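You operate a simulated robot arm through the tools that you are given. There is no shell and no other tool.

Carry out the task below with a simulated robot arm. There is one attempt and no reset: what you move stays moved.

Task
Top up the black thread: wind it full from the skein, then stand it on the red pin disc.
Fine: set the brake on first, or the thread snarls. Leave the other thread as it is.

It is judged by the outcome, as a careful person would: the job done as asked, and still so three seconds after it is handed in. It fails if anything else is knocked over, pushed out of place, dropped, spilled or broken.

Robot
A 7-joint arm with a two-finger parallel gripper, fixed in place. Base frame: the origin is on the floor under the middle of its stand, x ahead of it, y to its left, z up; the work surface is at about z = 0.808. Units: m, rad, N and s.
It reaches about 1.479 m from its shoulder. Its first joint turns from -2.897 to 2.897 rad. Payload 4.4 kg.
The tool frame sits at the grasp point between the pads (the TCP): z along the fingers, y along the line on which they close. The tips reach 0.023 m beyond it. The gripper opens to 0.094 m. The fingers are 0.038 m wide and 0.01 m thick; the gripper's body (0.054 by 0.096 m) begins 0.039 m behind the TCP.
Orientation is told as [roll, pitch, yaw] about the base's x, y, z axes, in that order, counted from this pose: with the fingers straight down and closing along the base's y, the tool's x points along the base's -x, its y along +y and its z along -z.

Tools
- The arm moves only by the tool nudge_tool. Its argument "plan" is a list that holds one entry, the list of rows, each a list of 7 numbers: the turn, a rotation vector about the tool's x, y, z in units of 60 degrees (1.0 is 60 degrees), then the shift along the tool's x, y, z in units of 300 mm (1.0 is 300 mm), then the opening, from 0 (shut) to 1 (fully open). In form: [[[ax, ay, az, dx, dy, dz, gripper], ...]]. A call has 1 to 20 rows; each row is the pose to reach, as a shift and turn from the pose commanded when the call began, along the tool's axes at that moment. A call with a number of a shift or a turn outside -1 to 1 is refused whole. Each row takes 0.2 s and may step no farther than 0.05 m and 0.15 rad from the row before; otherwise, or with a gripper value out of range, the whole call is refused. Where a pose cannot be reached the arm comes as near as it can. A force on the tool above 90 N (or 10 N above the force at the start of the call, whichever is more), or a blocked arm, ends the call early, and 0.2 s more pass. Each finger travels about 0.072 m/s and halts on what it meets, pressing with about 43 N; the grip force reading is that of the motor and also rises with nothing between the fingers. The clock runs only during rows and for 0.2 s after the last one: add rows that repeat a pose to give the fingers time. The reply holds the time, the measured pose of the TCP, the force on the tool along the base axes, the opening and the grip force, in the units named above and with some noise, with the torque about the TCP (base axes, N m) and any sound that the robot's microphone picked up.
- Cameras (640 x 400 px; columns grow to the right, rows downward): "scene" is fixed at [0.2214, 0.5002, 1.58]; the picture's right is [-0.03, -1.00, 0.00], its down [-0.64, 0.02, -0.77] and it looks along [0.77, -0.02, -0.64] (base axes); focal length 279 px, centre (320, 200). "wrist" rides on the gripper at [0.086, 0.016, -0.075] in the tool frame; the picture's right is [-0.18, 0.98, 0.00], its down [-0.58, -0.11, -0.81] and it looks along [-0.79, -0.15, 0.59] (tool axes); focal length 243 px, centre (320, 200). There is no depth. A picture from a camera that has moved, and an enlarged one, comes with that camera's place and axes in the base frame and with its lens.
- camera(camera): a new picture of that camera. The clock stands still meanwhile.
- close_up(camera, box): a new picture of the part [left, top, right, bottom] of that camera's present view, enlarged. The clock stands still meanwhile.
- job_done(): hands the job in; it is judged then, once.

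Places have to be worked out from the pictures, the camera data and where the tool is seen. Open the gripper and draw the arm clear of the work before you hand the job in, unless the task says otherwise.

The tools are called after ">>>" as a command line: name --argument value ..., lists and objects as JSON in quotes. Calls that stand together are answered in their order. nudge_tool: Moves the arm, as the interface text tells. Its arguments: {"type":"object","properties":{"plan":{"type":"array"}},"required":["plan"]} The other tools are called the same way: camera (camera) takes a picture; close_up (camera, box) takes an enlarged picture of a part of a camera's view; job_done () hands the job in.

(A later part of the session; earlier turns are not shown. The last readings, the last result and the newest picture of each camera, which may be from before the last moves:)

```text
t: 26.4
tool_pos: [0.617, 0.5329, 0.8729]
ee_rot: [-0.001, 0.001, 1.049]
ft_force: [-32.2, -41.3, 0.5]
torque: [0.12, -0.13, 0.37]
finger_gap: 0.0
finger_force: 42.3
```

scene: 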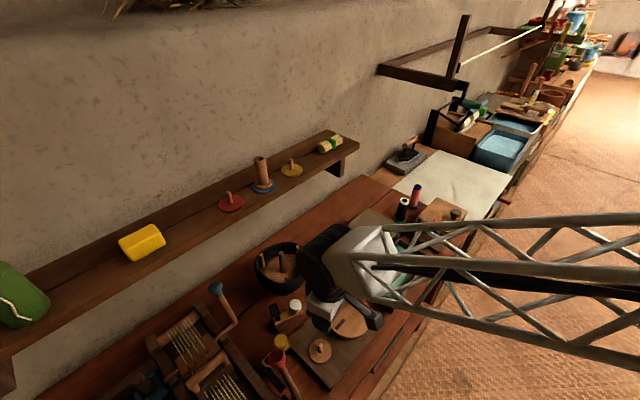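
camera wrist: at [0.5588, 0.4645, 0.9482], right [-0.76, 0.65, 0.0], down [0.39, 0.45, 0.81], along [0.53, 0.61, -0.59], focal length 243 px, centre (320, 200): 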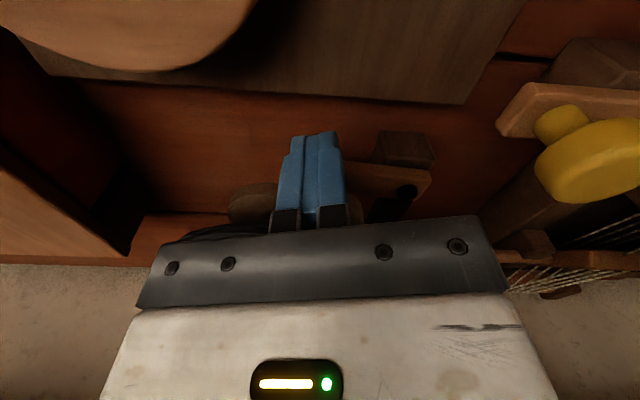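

The force rose steeply to 52 N with about 1 mm of travel, so that's the hard stop. I'll back off and lift clear to inspect the lever.

>>> nudge_tool --plan '[[[0, 0, 0, 0.02, 0.005, 0, 0], [0, 0, 0, 0.06, 0.015, 0, 0], [0, 0, 0, 0.1, 0.02, -0.12, 0], [0, 0, 0, 0.15, 0.05, -0.25, 0], [0, 0, 0, 0.2, 0.15, -0.35, 0.3], [0, 0, 0, 0.25, 0.2, -0.48, 0.6], [0, 0, 0, 0.3, 0.25, -0.55, 1], [0, 0, 0, 0.3, 0.25, -0.55, 1]]]'

>>> close_up --camera "scene" --box '[235, 225, 335, 345]'

>>> camera --camera "wrist"

>>> close_up --camera "wrist" --box '[240, 80, 400, 200]'

```text
t: 28.2
tool_pos: [0.5087, 0.4917, 1.0395]
ee_rot: [0.0, -0.002, 1.047]
ft_force: [0.6, 0.1, 0.0]
torque: [-0.01, 0.0, 0.01]
finger_gap: 0.0938
finger_force: 0.0
```

```text
3.33 times, centred on (285, 285) of scene
camera zoom: at [0.2214, 0.5002, 1.58], right [-0.03, -1.0, 0.0], down [-0.64, 0.02, -0.77], along [0.77, -0.02, -0.64], focal length 930 px, centre (437, -83)
```

zoom: 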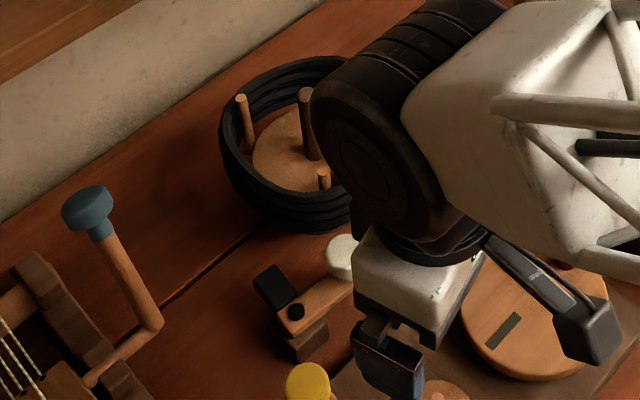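

```text
taken
camera wrist: at [0.4508, 0.4255, 1.113], right [-0.76, 0.65, 0.0], down [0.38, 0.45, 0.81], along [0.53, 0.61, -0.59], focal length 243 px, centre (320, 200)
```

wrist: 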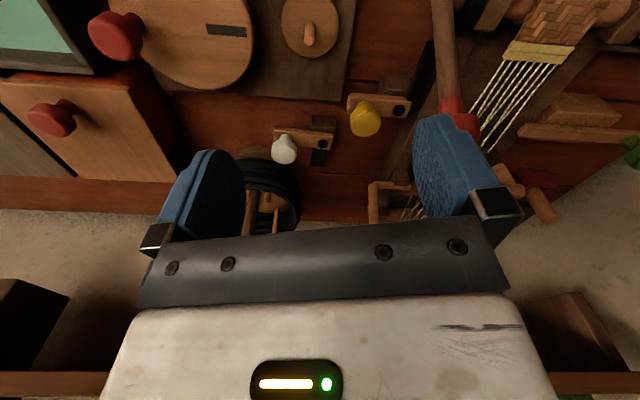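

```text
3.33 times, centred on (320, 140) of wrist
camera zoom: at [0.4508, 0.4255, 1.113], right [-0.76, 0.65, 0.0], down [0.38, 0.45, 0.81], along [0.53, 0.61, -0.59], focal length 809 px, centre (320, 400)
```

zoom: 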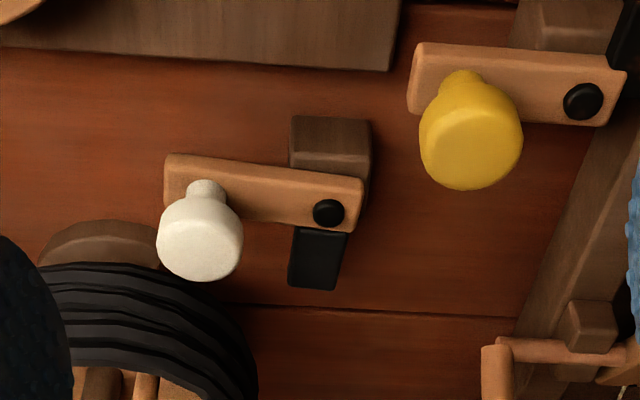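

The white lever is now parallel to the bench with its shoe turned toward the wall. Before I trust this as "on", I'll compare it with the loom's pawl lever and ratchet to see what an engaged lever looks like here.

>>> close_up --camera "wrist" --box '[340, 0, 540, 125]'

>>> close_up --camera "wrist" --box '[200, 80, 420, 240]'

>>> close_up --camera "scene" --box '[230, 320, 330, 400]'

```text
3.20 times, centred on (440, 62) of wrist
camera zoom: at [0.4508, 0.4255, 1.113], right [-0.76, 0.65, 0.0], down [0.38, 0.45, 0.81], along [0.53, 0.61, -0.59], focal length 776 px, centre (-64, 640)
```

zoom: 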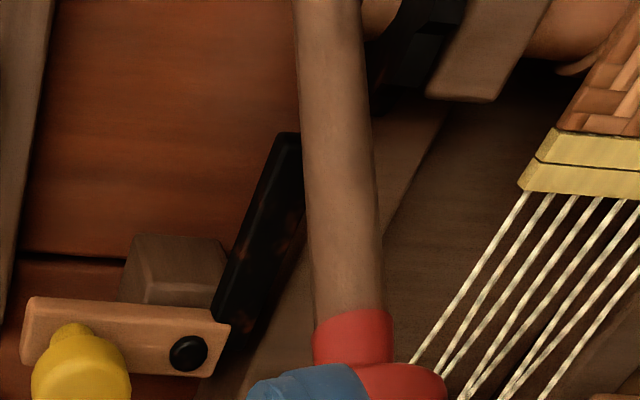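

```text
2.50 times, centred on (310, 160) of wrist
camera zoom: at [0.4508, 0.4255, 1.113], right [-0.76, 0.65, 0.0], down [0.38, 0.45, 0.81], along [0.53, 0.61, -0.59], focal length 606 px, centre (345, 300)
```

zoom: 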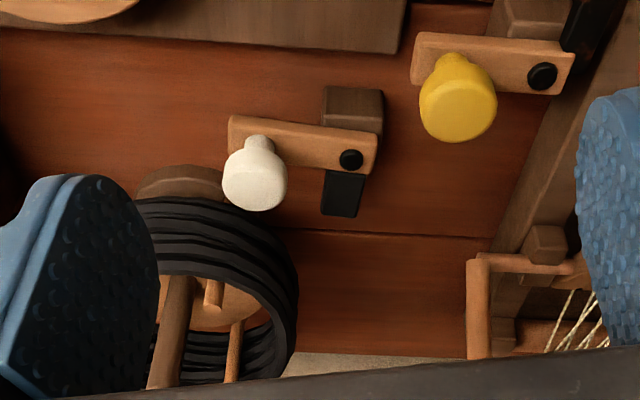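

```text
5.00 times, centred on (280, 360) of scene
camera zoom: at [0.2214, 0.5002, 1.58], right [-0.03, -1.0, 0.0], down [-0.64, 0.02, -0.77], along [0.77, -0.02, -0.64], focal length 1395 px, centre (520, -600)
```

zoom: 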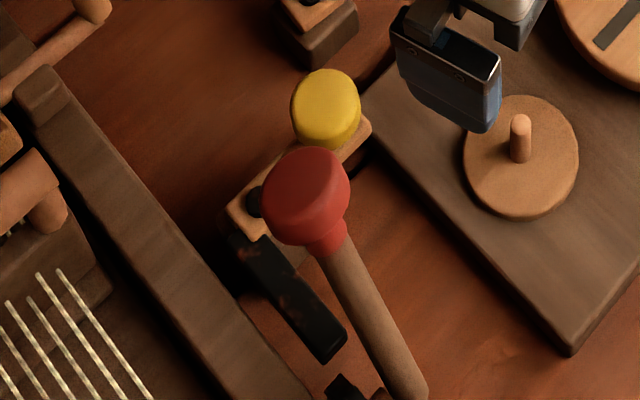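

The lever's end states don't visibly touch anything, so I want physical evidence of which one brakes the swift. I'll touch the skein's rim lightly with closed fingertips and drag sideways, first in this lever state, to see whether the swift turns freely.

>>> nudge_tool --plan '[[[0, 0, 0, -0.06, -0.12, 0.02, 0.7], [0, 0, 0, -0.12, -0.24, 0.04, 0.4], [0, 0, 0, -0.18, -0.36, 0.06, 0.1], [0, 0, 0, -0.23, -0.45, 0.1, 0], [0, 0, 0, -0.2686, -0.4967, 0.13, 0], [0, 0, 0, -0.2686, -0.4967, 0.28, 0], [0, 0, 0, -0.2686, -0.4967, 0.4, 0], [0, 0, 0, -0.2686, -0.4967, 0.448, 0], [0, 0, 0, -0.2686, -0.4967, 0.448, 0]]]'

>>> camera --camera "wrist"

>>> camera --camera "scene"

```text
t: 30.2
tool_pos: [0.6756, 0.487, 0.9034]
ee_rot: [0.0, -0.001, 1.047]
ft_force: [-0.2, 0.0, -0.3]
torque: [0.01, -0.01, -0.04]
finger_gap: 0.0
finger_force: 42.4
```

```text
taken
camera wrist: at [0.6192, 0.4207, 0.9787], right [-0.76, 0.65, 0.0], down [0.38, 0.45, 0.81], along [0.53, 0.61, -0.59], focal length 243 px, centre (320, 200)
```

wrist: 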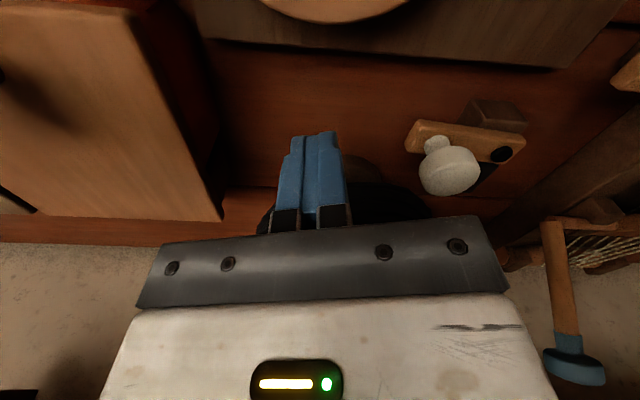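

```text
taken
```

scene: 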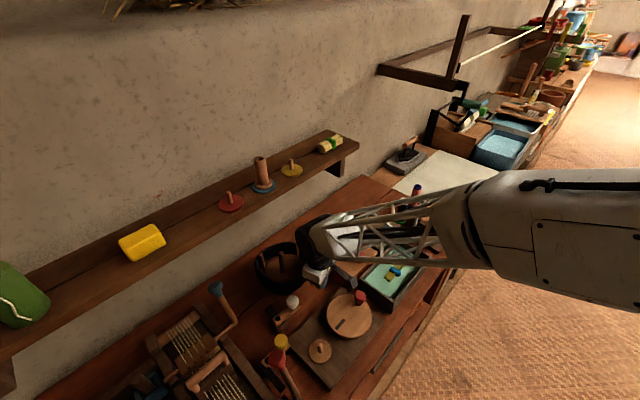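

The fingertips are about 3 cm from the skein's front. I'll approach slowly until there's light contact.

>>> nudge_tool --plan '[[[0, 0, 0, -0.02, 0, 0, 0], [0, 0, 0, -0.04, 0, 0, 0], [0, 0, 0, -0.06, 0, 0, 0], [0, 0, 0, -0.075, 0, 0, 0], [0, 0, 0, -0.075, 0, 0, 0]]]'

```text
t: 31.4
tool_pos: [0.6883, 0.5085, 0.9047]
ee_rot: [-0.001, -0.001, 1.046]
ft_force: [0.7, -0.3, 0.5]
torque: [0.0, -0.01, -0.03]
finger_gap: 0.0
finger_force: 42.1
```

>>> nudge_tool --plan '[[[0, 0, 0, -0.007, 0, 0, 0], [0, 0, 0, -0.014, 0, 0, 0], [0, 0, 0, -0.014, 0, 0, 0]]]'

>>> close_up --camera "wrist" --box '[220, 110, 460, 260]'

```text
t: 32.2
tool_pos: [0.6899, 0.5115, 0.9047]
ee_rot: [0.001, -0.002, 1.048]
ft_force: [-0.1, -0.9, 0.2]
torque: [0.0, -0.02, 0.01]
finger_gap: 0.0001
finger_force: 42.7
```

```text
2.67 times, centred on (340, 185) of wrist
camera zoom: at [0.6334, 0.4444, 0.9791], right [-0.76, 0.65, 0.0], down [0.38, 0.45, 0.81], along [0.53, 0.61, -0.59], focal length 647 px, centre (267, 240)
```

zoom: 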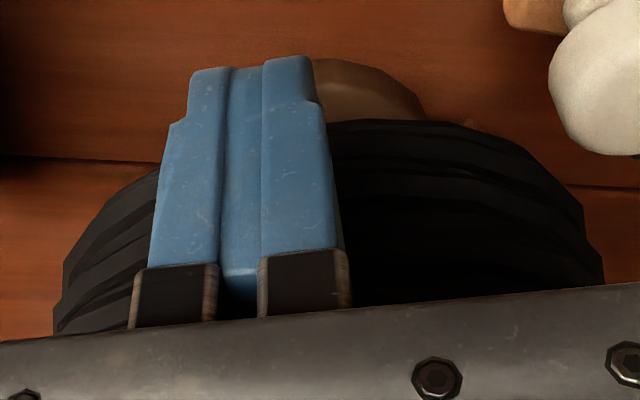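

There's no contact yet, but the fingers are nearly at the skein. I'll continue a few more millimetres.

>>> nudge_tool --plan '[[[0, 0, 0, -0.006, 0, 0, 0], [0, 0, 0, -0.011, 0, 0, 0], [0, 0, 0, -0.015, 0, 0, 0], [0, 0, 0, -0.015, 0, 0, 0]]]'

```text
t: 33.2
tool_pos: [0.6917, 0.5153, 0.9047]
ee_rot: [0.001, 0.0, 1.047]
ft_force: [-16.6, -28.1, 9.2]
torque: [0.41, -0.2, 0.07]
finger_gap: 0.0001
finger_force: 42.6
```

Contact, at about 33 N. I'll ease off about 1 mm and drag 15 mm along the rim; if the swift is free it will turn with the finger.

>>> nudge_tool --plan '[[[0, 0, 0, 0.003, 0, 0, 0], [0, 0, 0, 0.0028, 0.012, 0, 0], [0, 0, 0, 0.0022, 0.025, 0, 0], [0, 0, 0, 0.001, 0.038, 0, 0], [0, 0, 0, -0.001, 0.05, 0, 0], [0, 0, 0, -0.001, 0.05, 0, 0]]]'

>>> close_up --camera "scene" --box '[235, 225, 335, 345]'

```text
t: 34.6
tool_pos: [0.6799, 0.5214, 0.9058]
ee_rot: [0.0, -0.001, 1.043]
ft_force: [0.4, -56.3, 0.2]
torque: [0.51, 0.02, -0.58]
finger_gap: 0.0
finger_force: 42.5
```

```text
3.33 times, centred on (285, 285) of scene
camera zoom: at [0.2214, 0.5002, 1.58], right [-0.03, -1.0, 0.0], down [-0.64, 0.02, -0.77], along [0.77, -0.02, -0.64], focal length 930 px, centre (437, -83)
```

zoom: 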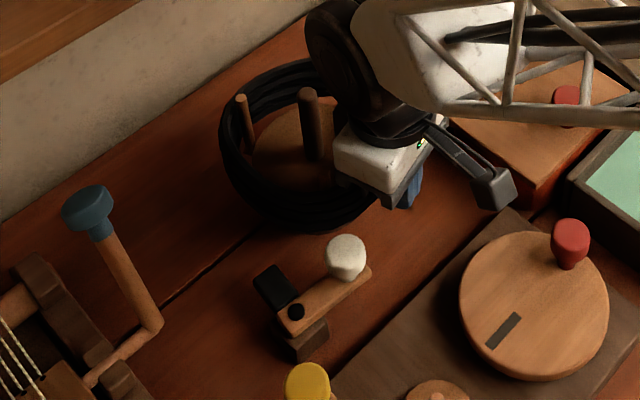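

The force climbed to 56 N with no sign of rotation, so I'm backing off at once to inspect.

>>> nudge_tool --plan '[[[0, 0, 0, 0.03, 0, 0, 0], [0, 0, 0, 0.08, 0, 0, 0], [0, 0, 0, 0.15, 0.03, -0.1, 0], [0, 0, 0, 0.25, 0.06, -0.2, 0], [0, 0, 0, 0.35, 0.1, -0.3, 0], [0, 0, 0, 0.35, 0.1, -0.3, 0]]]'

>>> close_up --camera "scene" --box '[235, 225, 335, 345]'

>>> camera --camera "wrist"

```text
t: 36.0
tool_pos: [0.5999, 0.4484, 0.9952]
ee_rot: [-0.001, -0.002, 1.047]
ft_force: [0.7, -0.4, -0.6]
torque: [0.01, -0.02, 0.06]
finger_gap: 0.0
finger_force: 42.3
```

```text
3.33 times, centred on (285, 285) of scene
camera zoom: at [0.2214, 0.5002, 1.58], right [-0.03, -1.0, 0.0], down [-0.64, 0.02, -0.77], along [0.77, -0.02, -0.64], focal length 930 px, centre (437, -83)
```

zoom: 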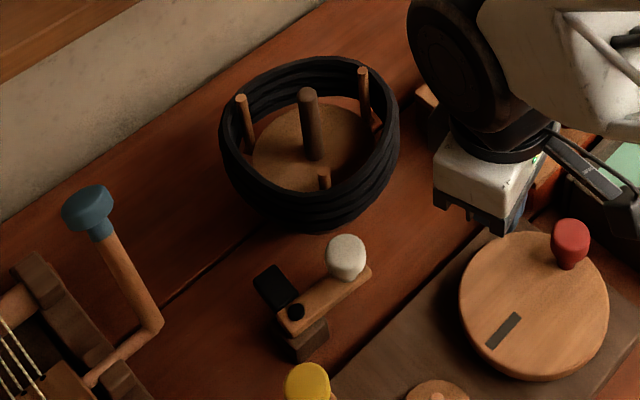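

```text
taken
camera wrist: at [0.5431, 0.3796, 1.0695], right [-0.76, 0.65, 0.0], down [0.38, 0.45, 0.81], along [0.53, 0.61, -0.59], focal length 243 px, centre (320, 200)
```

wrist: 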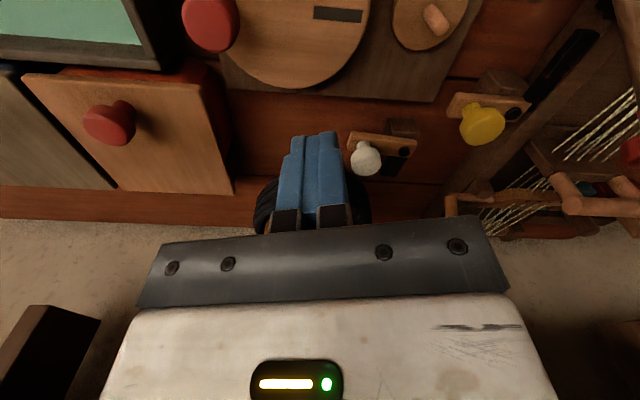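

The swift didn't move at all, so it's fixed or braked; there's no damage and everything is where it was. Next I'll go toward the spools and get a close look at the orange lever and the black spool.

>>> nudge_tool --plan '[[[0, 0, 0, 0.03, -0.05, -0.12, 0], [0, 0, 0, 0.07, -0.12, -0.25, 0.1], [0, 0, 0, 0.13, -0.24, -0.35, 0.3], [0, 0, 0, 0.19, -0.36, -0.43, 0.5], [0, 0, 0, 0.25, -0.48, -0.517, 0.7], [0, 0, 0, 0.31, -0.59, -0.517, 0.9], [0, 0, 0, 0.366, -0.6925, -0.517, 1]]]'

>>> nudge_tool --plan '[[[0, 0, 0, 0.06, -0.12, 0, 1], [0, 0, 0, 0.12, -0.24, 0, 1], [0, 0, 0, 0.18, -0.36, 0, 1], [0, 0, 0, 0.25, -0.48, 0, 1], [0, 0, 0, 0.31, -0.59, 0, 1], [0, 0, 0, 0.366, -0.6925, 0, 1], [0, 0, 0, 0.366, -0.6925, 0, 1]]]'

>>> camera --camera "wrist"

```text
refused: row 3 steps farther than a row can; nothing moved
```

```text
t: 37.6
tool_pos: [0.7258, 0.2457, 0.9946]
ee_rot: [-0.001, -0.002, 1.047]
ft_force: [0.9, -0.4, 0.4]
torque: [0.03, -0.02, 0.02]
finger_gap: 0.0939
finger_force: 0.0
```

```text
taken
camera wrist: at [0.6686, 0.1795, 1.0693], right [-0.76, 0.65, 0.0], down [0.38, 0.45, 0.81], along [0.53, 0.61, -0.59], focal length 243 px, centre (320, 200)
```

wrist: 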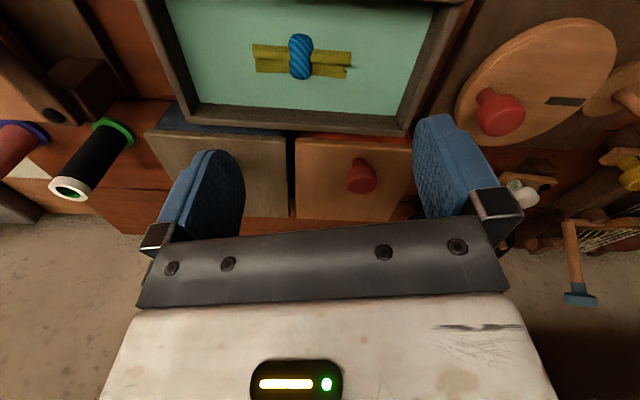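

The first call was refused for step size and only the second ran, but the path was clear. I'll continue to the viewpoint with even steps.

>>> nudge_tool --plan '[[[0, 0, 0, 0.045, -0.086, -0.065, 1], [0, 0, 0, 0.09, -0.171, -0.13, 1], [0, 0, 0, 0.135, -0.257, -0.194, 1], [0, 0, 0, 0.18, -0.343, -0.259, 1], [0, 0, 0, 0.225, -0.428, -0.323, 1], [0, 0, 0, 0.27, -0.514, -0.388, 1], [0, 0, 0, 0.315, -0.6, -0.452, 1], [0, 0, 0, 0.359, -0.685, -0.517, 1], [0, 0, 0, 0.359, -0.685, -0.517, 1]]]'

>>> camera --camera "wrist"

>>> close_up --camera "wrist" --box '[200, 30, 400, 180]'

>>> camera --camera "scene"

```text
t: 39.6
tool_pos: [0.8493, 0.0508, 1.1489]
ee_rot: [0.0, -0.002, 1.048]
ft_force: [0.0, -0.6, -0.7]
torque: [-0.01, 0.02, -0.01]
finger_gap: 0.0939
finger_force: 0.1
```

```text
taken
camera wrist: at [0.7933, -0.016, 1.2249], right [-0.76, 0.65, 0.0], down [0.38, 0.45, 0.81], along [0.53, 0.61, -0.59], focal length 243 px, centre (320, 200)
```

wrist: 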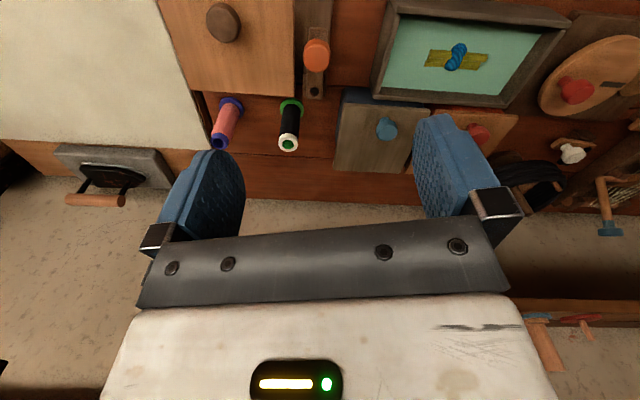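

```text
2.67 times, centred on (300, 105) of wrist
camera zoom: at [0.7933, -0.016, 1.2249], right [-0.76, 0.65, 0.0], down [0.38, 0.45, 0.81], along [0.53, 0.61, -0.59], focal length 647 px, centre (373, 453)
```

zoom: 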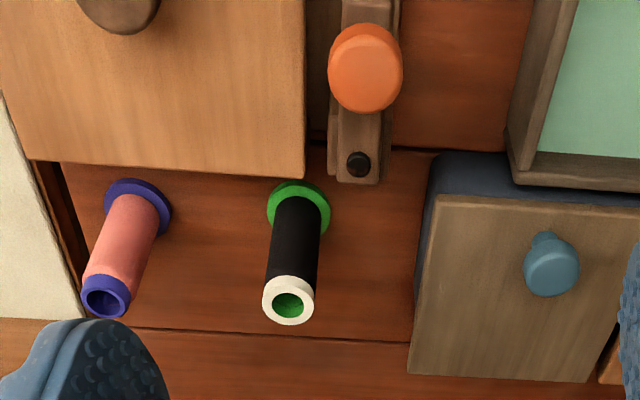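

```text
taken
```

scene: 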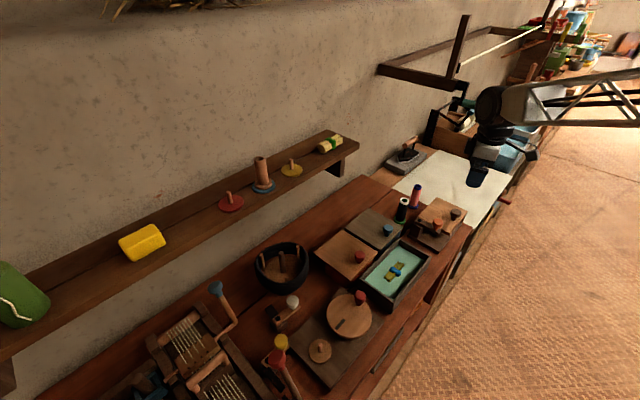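

The orange lever has no shoe and is just another station's catch. The two aligned levers there look like the set state, so I take bench-parallel as "on" for the white brake too. The black spool is at about (1.010, 0.153); I'll hover above it with the fingers partly open.

>>> nudge_tool --plan '[[[0, 0, 0, -0.08, -0.042, 0.06, 0.78], [0, 0, 0, -0.16, -0.084, 0.12, 0.78], [0, 0, 0, -0.24, -0.126, 0.18, 0.78], [0, 0, 0, -0.32, -0.168, 0.24, 0.78], [0, 0, 0, -0.4, -0.21, 0.3, 0.78], [0, 0, 0, -0.48, -0.252, 0.36, 0.78], [0, 0, 0, -0.563, -0.295, 0.42, 0.78], [0, 0, 0, -0.563, -0.295, 0.42, 0.78]]]'

>>> camera --camera "wrist"

>>> close_up --camera "scene" --box '[340, 130, 480, 260]'

```text
t: 41.4
tool_pos: [1.0112, 0.1537, 1.0243]
ee_rot: [0.0, 0.0, 1.048]
ft_force: [-0.3, -0.3, -0.3]
torque: [-0.01, -0.02, -0.01]
finger_gap: 0.0733
finger_force: 0.1
```

```text
taken
camera wrist: at [0.9549, 0.0862, 1.0985], right [-0.76, 0.65, 0.0], down [0.38, 0.45, 0.81], along [0.53, 0.61, -0.59], focal length 243 px, centre (320, 200)
```

wrist: 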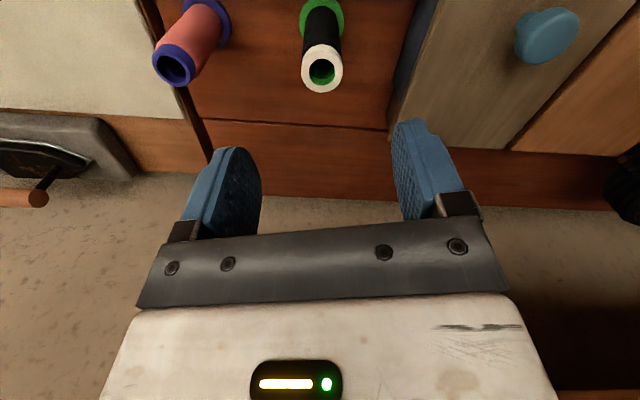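

```text
3.08 times, centred on (410, 195) of scene
camera zoom: at [0.2214, 0.5002, 1.58], right [-0.03, -1.0, 0.0], down [-0.64, 0.02, -0.77], along [0.77, -0.02, -0.64], focal length 859 px, centre (43, 215)
```

zoom: 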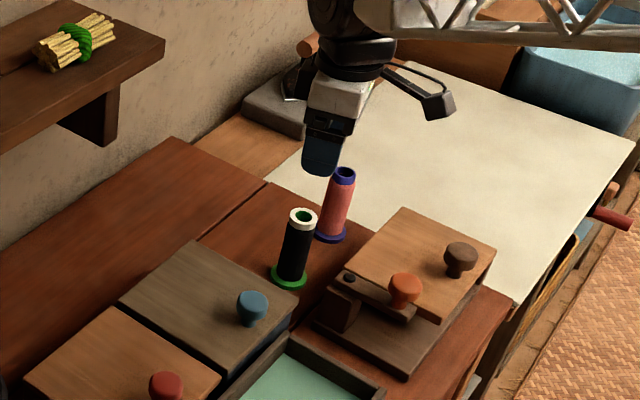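

The white rim projects to (1.012, 0.153), right under the TCP. I'll descend straight down around the spool.

>>> nudge_tool --plan '[[[0, 0, 0, -0.001, -0.002, 0.12, 0.78], [0, 0, 0, -0.001, -0.002, 0.24, 0.78], [0, 0, 0, -0.001, -0.002, 0.36, 0.78], [0, 0, 0, -0.001, -0.002, 0.44, 0.78], [0, 0, 0, -0.001, -0.002, 0.5, 0.78], [0, 0, 0, -0.001, -0.002, 0.5, 0.78]]]'

>>> camera --camera "wrist"

>>> close_up --camera "scene" --box '[340, 130, 480, 260]'

```text
t: 42.8
tool_pos: [1.0111, 0.1544, 0.875]
ee_rot: [0.001, -0.002, 1.047]
ft_force: [-0.4, 0.0, 0.2]
torque: [-0.01, 0.0, 0.03]
finger_gap: 0.0734
finger_force: 0.0
```

```text
taken
camera wrist: at [0.955, 0.0864, 0.9483], right [-0.76, 0.65, 0.0], down [0.38, 0.45, 0.81], along [0.53, 0.61, -0.59], focal length 243 px, centre (320, 200)
```

wrist: 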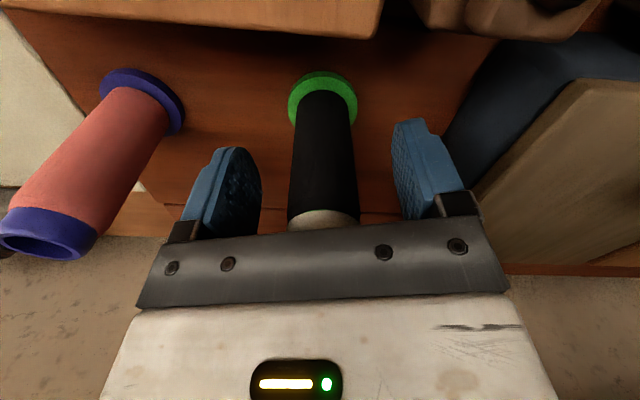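

```text
3.08 times, centred on (410, 195) of scene
camera zoom: at [0.2214, 0.5002, 1.58], right [-0.03, -1.0, 0.0], down [-0.64, 0.02, -0.77], along [0.77, -0.02, -0.64], focal length 859 px, centre (43, 215)
```

zoom: 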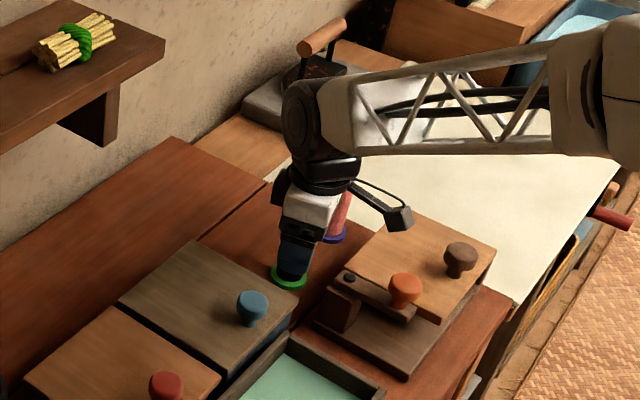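

The spool is centred between the fingers, and its rim is only about 2 mm below the palm. I'll raise 6 mm, then close on the black thread body.

>>> nudge_tool --plan '[[[0, 0, 0, 0, 0, -0.02, 0.78], [0, 0, 0, 0, 0.003, -0.02, 0.62], [0, 0, 0, 0, 0.003, -0.02, 0.46], [0, 0, 0, 0, 0.003, -0.02, 0.32], [0, 0, 0, 0, 0.003, -0.02, 0.25], [0, 0, 0, 0, 0.003, -0.02, 0.25], [0, 0, 0, 0, 0.003, -0.02, 0.25]]]'

>>> camera --camera "wrist"

```text
t: 44.4
tool_pos: [1.0111, 0.1547, 0.8806]
ee_rot: [0.0, -0.001, 1.048]
ft_force: [-0.3, 0.8, -0.5]
torque: [0.03, 0.02, -0.02]
finger_gap: 0.0422
finger_force: 42.7
```

```text
taken
camera wrist: at [0.9545, 0.087, 0.9548], right [-0.76, 0.65, 0.0], down [0.38, 0.45, 0.81], along [0.53, 0.61, -0.59], focal length 243 px, centre (320, 200)
```

wrist: 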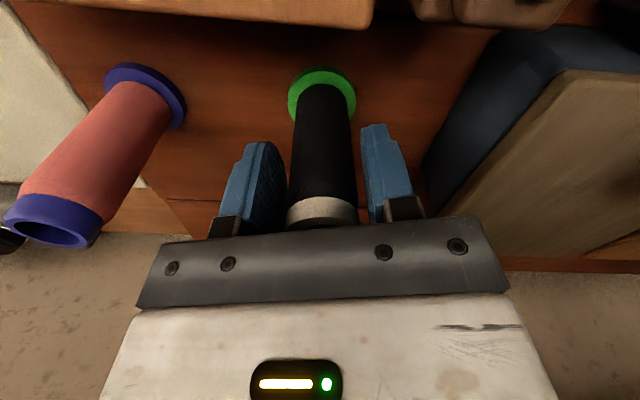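

The fingers stopped at 42 mm with full force, holding the spool by its white rim. I'll lift slowly and check that it comes up straight.

>>> nudge_tool --plan '[[[0, 0, 0, 0, 0, -0.03, 0.25], [0, 0, 0, 0, 0, -0.08, 0.25], [0, 0, 0, 0, 0, -0.15, 0.25], [0, 0, 0, 0, 0, -0.15, 0.25]]]'

>>> camera --camera "wrist"

>>> close_up --camera "scene" --box '[340, 130, 480, 260]'

```text
t: 45.4
tool_pos: [1.0116, 0.1533, 0.9252]
ee_rot: [0.0, -0.001, 1.048]
ft_force: [0.3, 0.5, -0.7]
torque: [-0.02, 0.01, 0.01]
finger_gap: 0.0423
finger_force: 43.0
```

```text
taken
camera wrist: at [0.9547, 0.0865, 0.9998], right [-0.76, 0.65, 0.0], down [0.38, 0.45, 0.81], along [0.53, 0.61, -0.59], focal length 243 px, centre (320, 200)
```

wrist: 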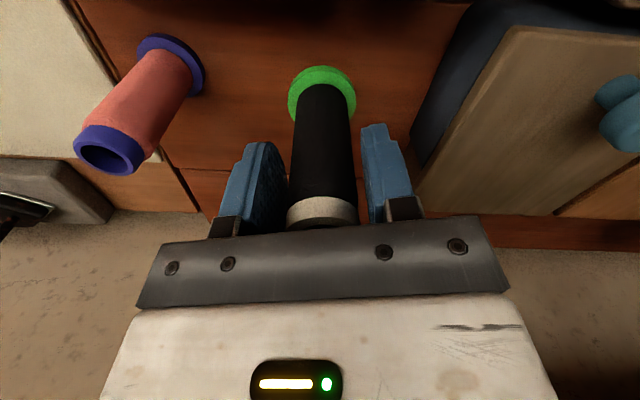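

```text
3.08 times, centred on (410, 195) of scene
camera zoom: at [0.2214, 0.5002, 1.58], right [-0.03, -1.0, 0.0], down [-0.64, 0.02, -0.77], along [0.77, -0.02, -0.64], focal length 859 px, centre (43, 215)
```

zoom: 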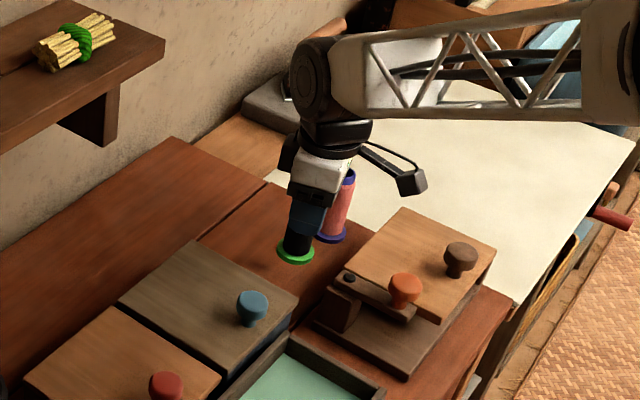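

The spool is held straight, with its base about 73 mm below the TCP. I'll rise to a safe height and carry it toward the winder's spindle (pin near (0.520, 0.489), top at about z 0.87).

>>> nudge_tool --plan '[[[0, 0, 0, 0, 0, -0.12, 0.25], [0, 0, 0, 0, 0, -0.25, 0.25], [0, 0, 0, 0, 0, -0.38, 0.25], [0, 0, 0, 0, 0, -0.517, 0.25], [0, 0, 0, -0.01, 0.12, -0.55, 0.25], [0, 0, 0, -0.02, 0.26, -0.55, 0.25], [0, 0, 0, -0.03, 0.4, -0.55, 0.25], [0, 0, 0, -0.04, 0.54, -0.55, 0.25], [0, 0, 0, -0.05, 0.68, -0.55, 0.25], [0, 0, 0, -0.06, 0.82, -0.55, 0.25], [0, 0, 0, -0.071, 0.95, -0.55, 0.25], [0, 0, 0, -0.071, 0.95, -0.55, 0.25]]]'

>>> camera --camera "wrist"

```text
t: 48.0
tool_pos: [0.7744, 0.3157, 1.0887]
ee_rot: [0.001, -0.002, 1.047]
ft_force: [-0.7, -0.3, -0.6]
torque: [0.02, 0.01, 0.02]
finger_gap: 0.0419
finger_force: 42.9
```

```text
taken
camera wrist: at [0.7178, 0.2484, 1.1637], right [-0.76, 0.65, 0.0], down [0.38, 0.45, 0.81], along [0.53, 0.61, -0.59], focal length 243 px, centre (320, 200)
```

wrist: 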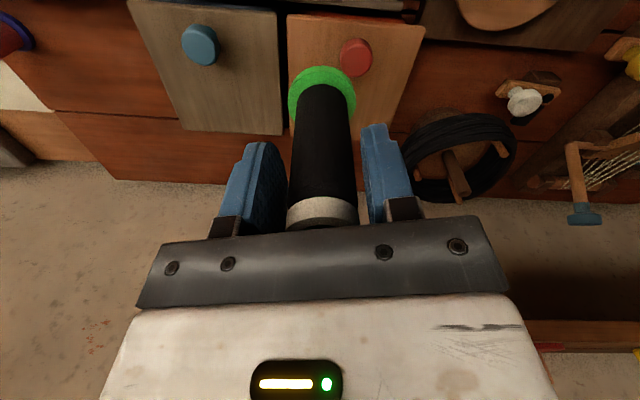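

The spool is still centred. I'll move on to hover about 7 cm above the spindle pin.

>>> nudge_tool --plan '[[[0, 0, 0, -0.01, 0.14, 0.02, 0.25], [0, 0, 0, -0.02, 0.28, 0.04, 0.25], [0, 0, 0, -0.03, 0.42, 0.06, 0.25], [0, 0, 0, -0.04, 0.56, 0.1, 0.25], [0, 0, 0, -0.05, 0.7, 0.14, 0.25], [0, 0, 0, -0.06, 0.84, 0.19, 0.25], [0, 0, 0, -0.07, 0.98, 0.229, 0.25], [0, 0, 0, -0.07, 0.98, 0.229, 0.25]]]'

>>> camera --camera "wrist"

>>> close_up --camera "wrist" --box '[260, 20, 380, 120]'

>>> close_up --camera "scene" --box '[260, 290, 380, 390]'

```text
t: 49.8
tool_pos: [0.5316, 0.4808, 1.0208]
ee_rot: [0.003, -0.001, 1.048]
ft_force: [-0.8, -0.4, -0.3]
torque: [0.01, 0.02, 0.0]
finger_gap: 0.042
finger_force: 42.4
```

```text
taken
camera wrist: at [0.474, 0.4128, 1.0954], right [-0.76, 0.65, 0.0], down [0.38, 0.45, 0.81], along [0.53, 0.61, -0.59], focal length 243 px, centre (320, 200)
```

wrist: 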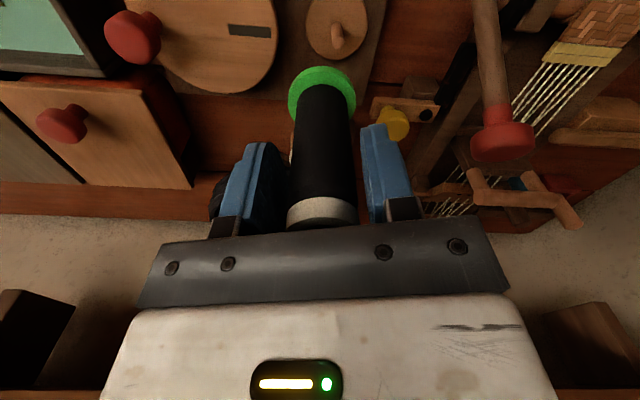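

```text
4.00 times, centred on (320, 70) of wrist
camera zoom: at [0.474, 0.4128, 1.0954], right [-0.76, 0.65, 0.0], down [0.38, 0.45, 0.81], along [0.53, 0.61, -0.59], focal length 970 px, centre (320, 720)
```

zoom: 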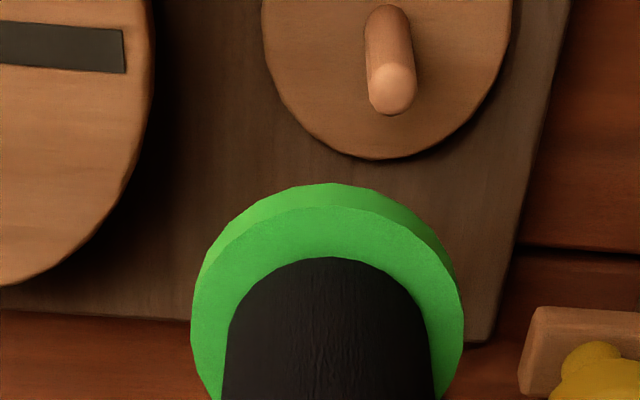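

```text
4.00 times, centred on (320, 340) of scene
camera zoom: at [0.2214, 0.5002, 1.58], right [-0.03, -1.0, 0.0], down [-0.64, 0.02, -0.77], along [0.77, -0.02, -0.64], focal length 1116 px, centre (320, -360)
```

zoom: 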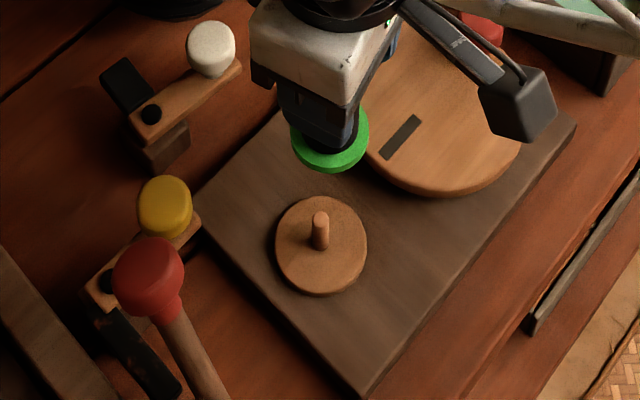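

The spool's base centre is about 13 mm from the pin, along the tool's y axis. I'll shift over it and lower to just above the pin tip, then check alignment again.

>>> nudge_tool --plan '[[[0, 0, 0, 0, 0.022, 0.02, 0.25], [0, 0, 0, 0, 0.044, 0.06, 0.25], [0, 0, 0, 0, 0.044, 0.11, 0.25], [0, 0, 0, 0, 0.044, 0.15, 0.25], [0, 0, 0, 0, 0.044, 0.15, 0.25]]]'

>>> close_up --camera "wrist" --box '[260, 20, 380, 120]'

>>> close_up --camera "scene" --box '[280, 320, 360, 380]'

```text
t: 51.0
tool_pos: [0.5193, 0.4865, 0.9752]
ee_rot: [0.0, -0.003, 1.047]
ft_force: [-0.3, -0.3, -0.9]
torque: [0.0, 0.04, 0.0]
finger_gap: 0.0419
finger_force: 42.5
```

```text
4.00 times, centred on (320, 70) of wrist
camera zoom: at [0.4629, 0.4197, 1.0502], right [-0.76, 0.65, 0.0], down [0.38, 0.45, 0.81], along [0.53, 0.61, -0.59], focal length 970 px, centre (320, 720)
```

zoom: 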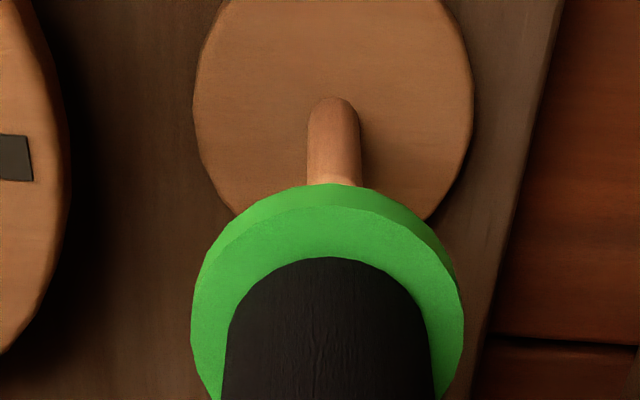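

```text
6.67 times, centred on (320, 350) of scene
camera zoom: at [0.2214, 0.5002, 1.58], right [-0.03, -1.0, 0.0], down [-0.64, 0.02, -0.77], along [0.77, -0.02, -0.64], focal length 1860 px, centre (320, -800)
```

zoom: 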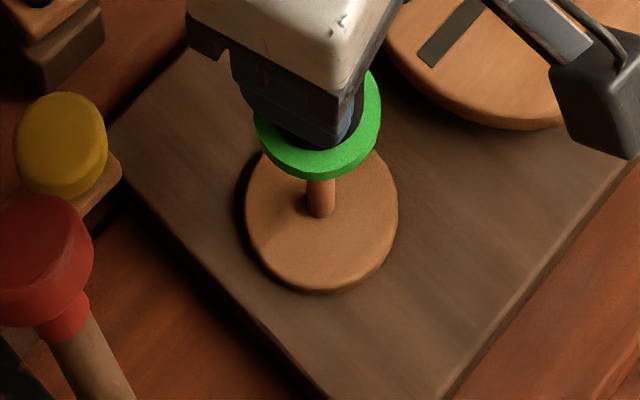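

Both views put the spool within about 2 mm of the pin. I'll make a 2 mm correction and lower slowly past the pin tip while watching the force.

>>> nudge_tool --plan '[[[0, 0, 0, 0, 0.0067, 0.03, 0.25], [0, 0, 0, 0, 0.0067, 0.06, 0.25], [0, 0, 0, 0, 0.0067, 0.09, 0.25], [0, 0, 0, 0, 0.0067, 0.12, 0.25], [0, 0, 0, 0, 0.0067, 0.15, 0.25], [0, 0, 0, 0, 0.0067, 0.15, 0.25]]]'

>>> close_up --camera "scene" --box '[280, 320, 360, 380]'

>>> close_up --camera "wrist" --box '[260, 20, 380, 120]'

```text
t: 52.4
tool_pos: [0.5165, 0.4889, 0.9311]
ee_rot: [0.0, -0.001, 1.047]
ft_force: [0.4, 0.4, -1.1]
torque: [0.04, 0.0, 0.05]
finger_gap: 0.0421
finger_force: 42.8
```

```text
6.67 times, centred on (320, 350) of scene
camera zoom: at [0.2214, 0.5002, 1.58], right [-0.03, -1.0, 0.0], down [-0.64, 0.02, -0.77], along [0.77, -0.02, -0.64], focal length 1860 px, centre (320, -800)
```

zoom: 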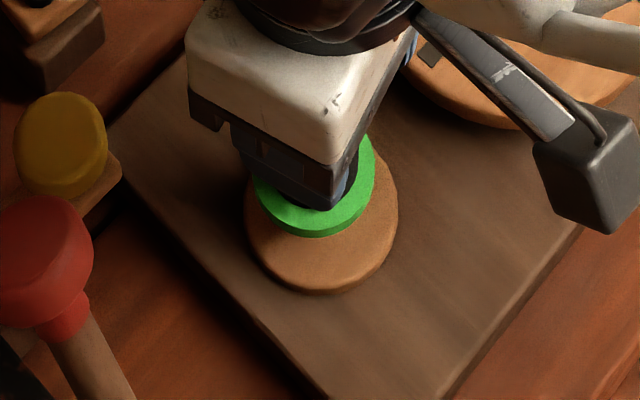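

```text
4.00 times, centred on (320, 70) of wrist
camera zoom: at [0.4612, 0.4211, 1.0057], right [-0.76, 0.65, 0.0], down [0.38, 0.45, 0.81], along [0.53, 0.61, -0.59], focal length 970 px, centre (320, 720)
```

zoom: 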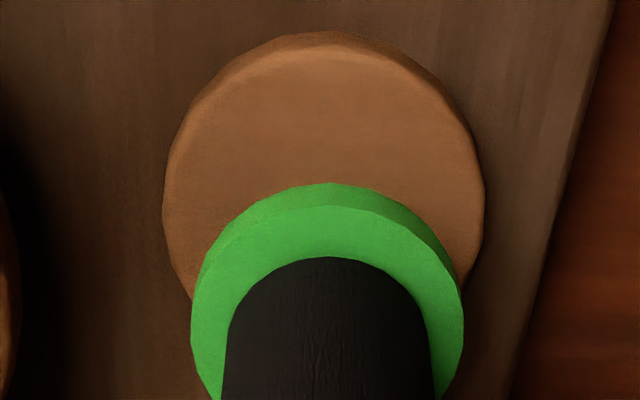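

There's no contact force and the disc is concentric with the spool, so the pin is inside the bore. I'll lower the last ~28 mm in small steps until it seats.

>>> nudge_tool --plan '[[[0, 0, 0, 0, 0, 0.03, 0.25], [0, 0, 0, 0, 0, 0.055, 0.25], [0, 0, 0, 0, 0, 0.075, 0.25], [0, 0, 0, 0, 0, 0.085, 0.25], [0, 0, 0, 0, 0, 0.085, 0.25]]]'

>>> close_up --camera "scene" --box '[280, 320, 360, 380]'

```text
t: 53.6
tool_pos: [0.5181, 0.4873, 0.9069]
ee_rot: [-0.002, -0.004, 1.048]
ft_force: [-11.3, -8.5, 32.6]
torque: [-0.28, 0.97, 0.0]
finger_gap: 0.0419
finger_force: 43.1
```

```text
6.67 times, centred on (320, 350) of scene
camera zoom: at [0.2214, 0.5002, 1.58], right [-0.03, -1.0, 0.0], down [-0.64, 0.02, -0.77], along [0.77, -0.02, -0.64], focal length 1860 px, centre (320, -800)
```

zoom: 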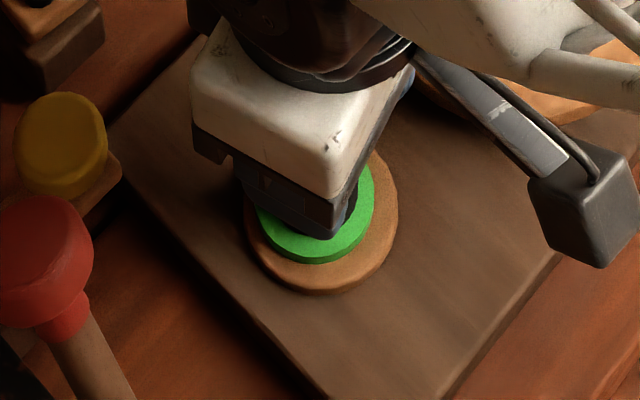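

The base is at about z 0.834 with 33 N upward, so it's seating, with a slight side load on the pin. I'll ease up 1–2 mm and shift slightly in the direction of the side force.

>>> nudge_tool --plan '[[[0, 0, 0, 0.002, 0.001, -0.005, 0.25], [0, 0, 0, 0.004, 0.002, -0.005, 0.25], [0, 0, 0, 0.004, 0.002, -0.005, 0.25]]]'

```text
t: 54.4
tool_pos: [0.5165, 0.4882, 0.9066]
ee_rot: [0.001, -0.003, 1.047]
ft_force: [7.3, 2.6, 14.1]
torque: [0.33, -0.52, -0.13]
finger_gap: 0.0415
finger_force: 42.7
```

Forces are smaller now and the height is unchanged, so the spool is resting on the disc. I'll open the fingers gently.

>>> nudge_tool --plan '[[[0, 0, 0, 0, 0, 0, 0.4], [0, 0, 0, 0, 0, 0, 0.5], [0, 0, 0, 0, 0, 0, 0.62], [0, 0, 0, 0, 0, 0, 0.7], [0, 0, 0, 0, 0, 0, 0.7]]]'

>>> camera --camera "wrist"

>>> close_up --camera "scene" --box '[280, 320, 360, 380]'

```text
t: 55.6
tool_pos: [0.5159, 0.4882, 0.9066]
ee_rot: [-0.001, -0.001, 1.047]
ft_force: [0.7, 0.3, 0.0]
torque: [0.0, -0.02, 0.0]
finger_gap: 0.0657
finger_force: 0.0
```

```text
taken
camera wrist: at [0.4598, 0.4202, 0.9816], right [-0.76, 0.65, 0.0], down [0.38, 0.45, 0.81], along [0.53, 0.61, -0.59], focal length 243 px, centre (320, 200)
```

wrist: 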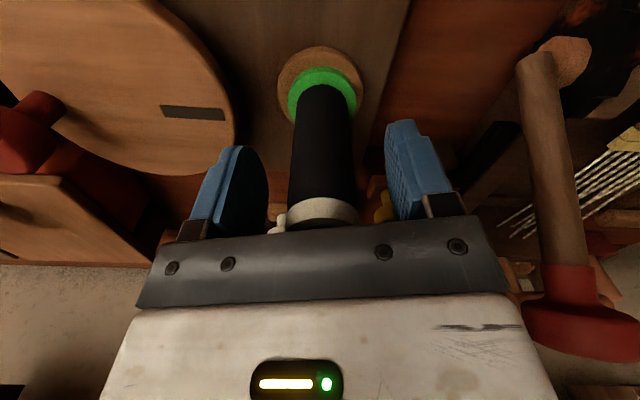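

```text
6.67 times, centred on (320, 350) of scene
camera zoom: at [0.2214, 0.5002, 1.58], right [-0.03, -1.0, 0.0], down [-0.64, 0.02, -0.77], along [0.77, -0.02, -0.64], focal length 1860 px, centre (320, -800)
```

zoom: 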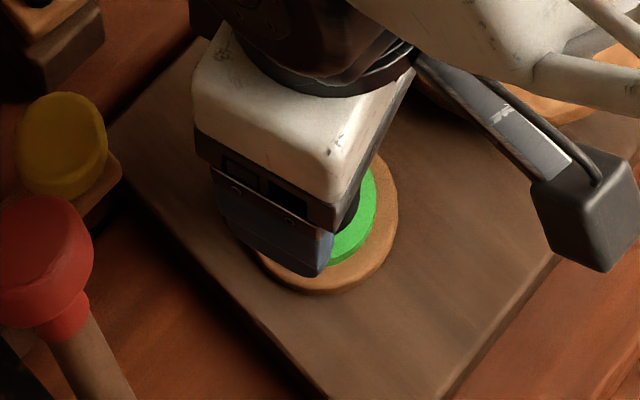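

The spool stands on the spindle. I'll rise straight up clear of it and look at the result.

>>> nudge_tool --plan '[[[0, 0, 0, 0, 0, -0.08, 0.7], [0, 0, 0, 0, 0, -0.18, 0.7], [0, 0, 0, 0, 0, -0.3, 0.7], [0, 0, 0, 0, 0, -0.42, 0.7], [0, 0, 0, 0.05, -0.1, -0.5, 0.7], [0, 0, 0, 0.05, -0.24, -0.5, 0.6], [0, 0, 0, 0.05, -0.36, -0.5, 0.6], [0, 0, 0, 0.05, -0.36, -0.5, 0.6]]]'

>>> camera --camera "wrist"

>>> camera --camera "scene"

```text
t: 57.4
tool_pos: [0.604, 0.4191, 1.057]
ee_rot: [0.0, -0.001, 1.048]
ft_force: [1.3, 0.3, -0.8]
torque: [-0.02, 0.0, -0.01]
finger_gap: 0.0566
finger_force: 0.1
```

```text
taken
camera wrist: at [0.5467, 0.3525, 1.1318], right [-0.76, 0.65, 0.0], down [0.38, 0.45, 0.81], along [0.53, 0.61, -0.59], focal length 243 px, centre (320, 200)
```

wrist: 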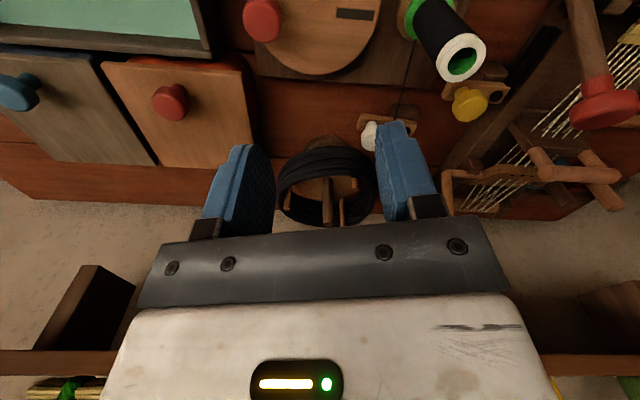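

```text
taken
```

scene: 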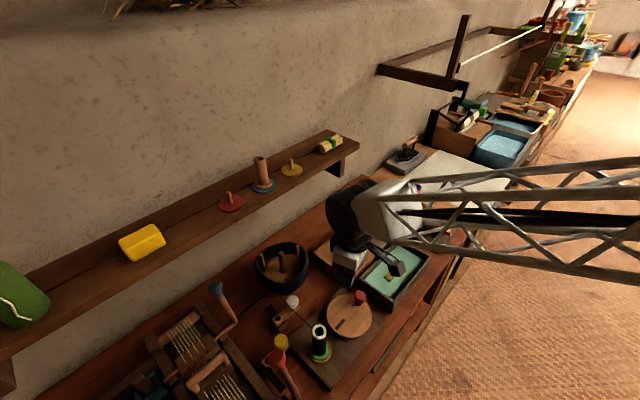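

A thin black thread line has appeared from the spool. I'll look closely at where it runs, since it may show what the brake acts on.

>>> close_up --camera "wrist" --box '[340, 20, 500, 150]'

>>> close_up --camera "scene" --box '[240, 240, 380, 380]'

>>> close_up --camera "scene" --box '[260, 280, 340, 350]'

```text
3.08 times, centred on (420, 85) of wrist
camera zoom: at [0.5467, 0.3525, 1.1318], right [-0.76, 0.65, 0.0], down [0.38, 0.45, 0.81], along [0.53, 0.61, -0.59], focal length 746 px, centre (12, 554)
```

zoom: 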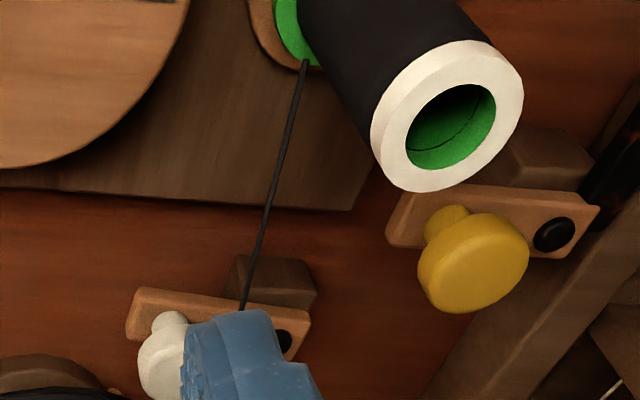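

```text
2.86 times, centred on (310, 310) of scene
camera zoom: at [0.2214, 0.5002, 1.58], right [-0.03, -1.0, 0.0], down [-0.64, 0.02, -0.77], along [0.77, -0.02, -0.64], focal length 797 px, centre (349, -114)
```

zoom: 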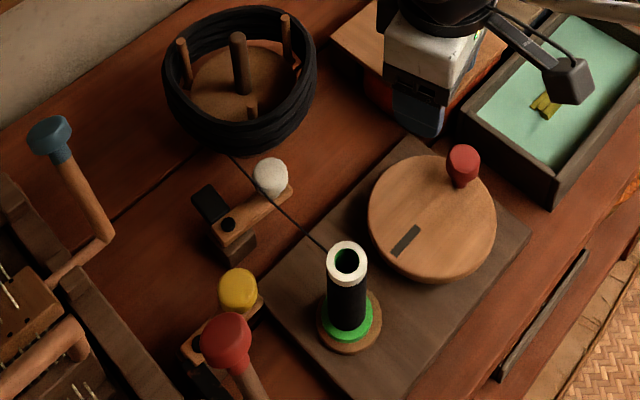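

```text
5.71 times, centred on (300, 315) of scene
camera zoom: at [0.2214, 0.5002, 1.58], right [-0.03, -1.0, 0.0], down [-0.64, 0.02, -0.77], along [0.77, -0.02, -0.64], focal length 1595 px, centre (434, -457)
```

zoom: 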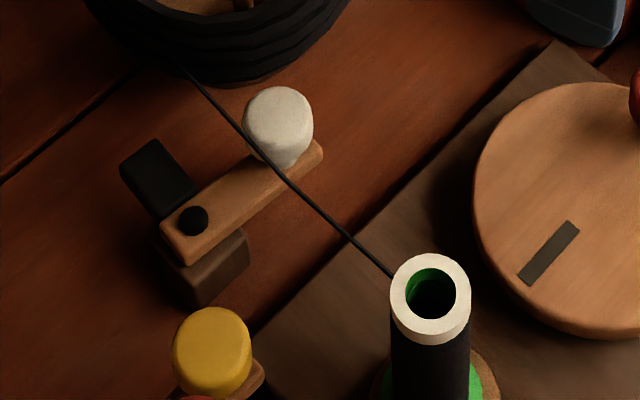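

Seating the spool attached the thread: it now runs straight and taut from the skein to the spool, so the winder recognises it. The crank knob is near (0.631, 0.379) and the wheel centre near (0.600, 0.408). I'll turn the gripper 60° so its narrow side faces the spool while cranking, and hover over the knob.

>>> nudge_tool --plan '[[[0, 0, -0.125, 0.009, -0.018, 0.02, 0.62], [0, 0, -0.25, 0.018, -0.036, 0.04, 0.62], [0, 0, -0.375, 0.027, -0.054, 0.06, 0.62], [0, 0, -0.5, 0.036, -0.072, 0.08, 0.62], [0, 0, -0.625, 0.045, -0.09, 0.1, 0.62], [0, 0, -0.75, 0.054, -0.108, 0.12, 0.62], [0, 0, -0.875, 0.063, -0.127, 0.14, 0.62], [0, 0, -1.0, 0.071, -0.145, 0.16, 0.62], [0, 0, -1.0, 0.071, -0.145, 0.16, 0.62]]]'

>>> camera --camera "wrist"

>>> camera --camera "scene"

```text
t: 59.4
tool_pos: [0.629, 0.3808, 1.0096]
ee_rot: [-0.002, -0.001, 2.095]
ft_force: [0.4, 0.2, 0.2]
torque: [-0.02, 0.02, -0.02]
finger_gap: 0.0583
finger_force: 0.1
```

```text
taken
camera wrist: at [0.6595, 0.2966, 1.0837], right [-0.94, -0.33, 0.0], down [-0.2, 0.56, 0.81], along [-0.27, 0.76, -0.59], focal length 243 px, centre (320, 200)
```

wrist: 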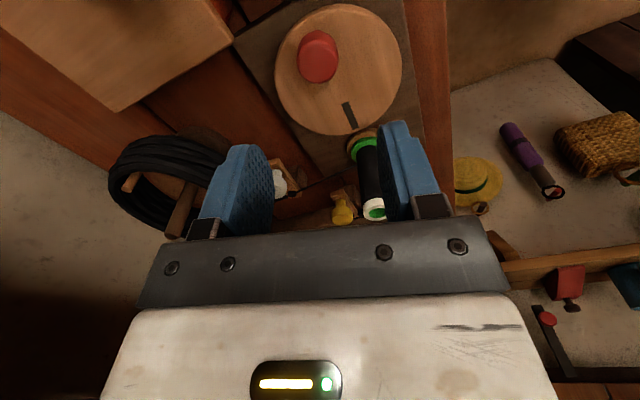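

```text
taken
```

scene: 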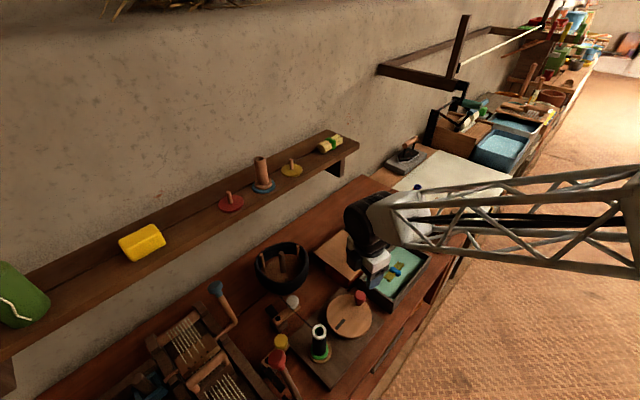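

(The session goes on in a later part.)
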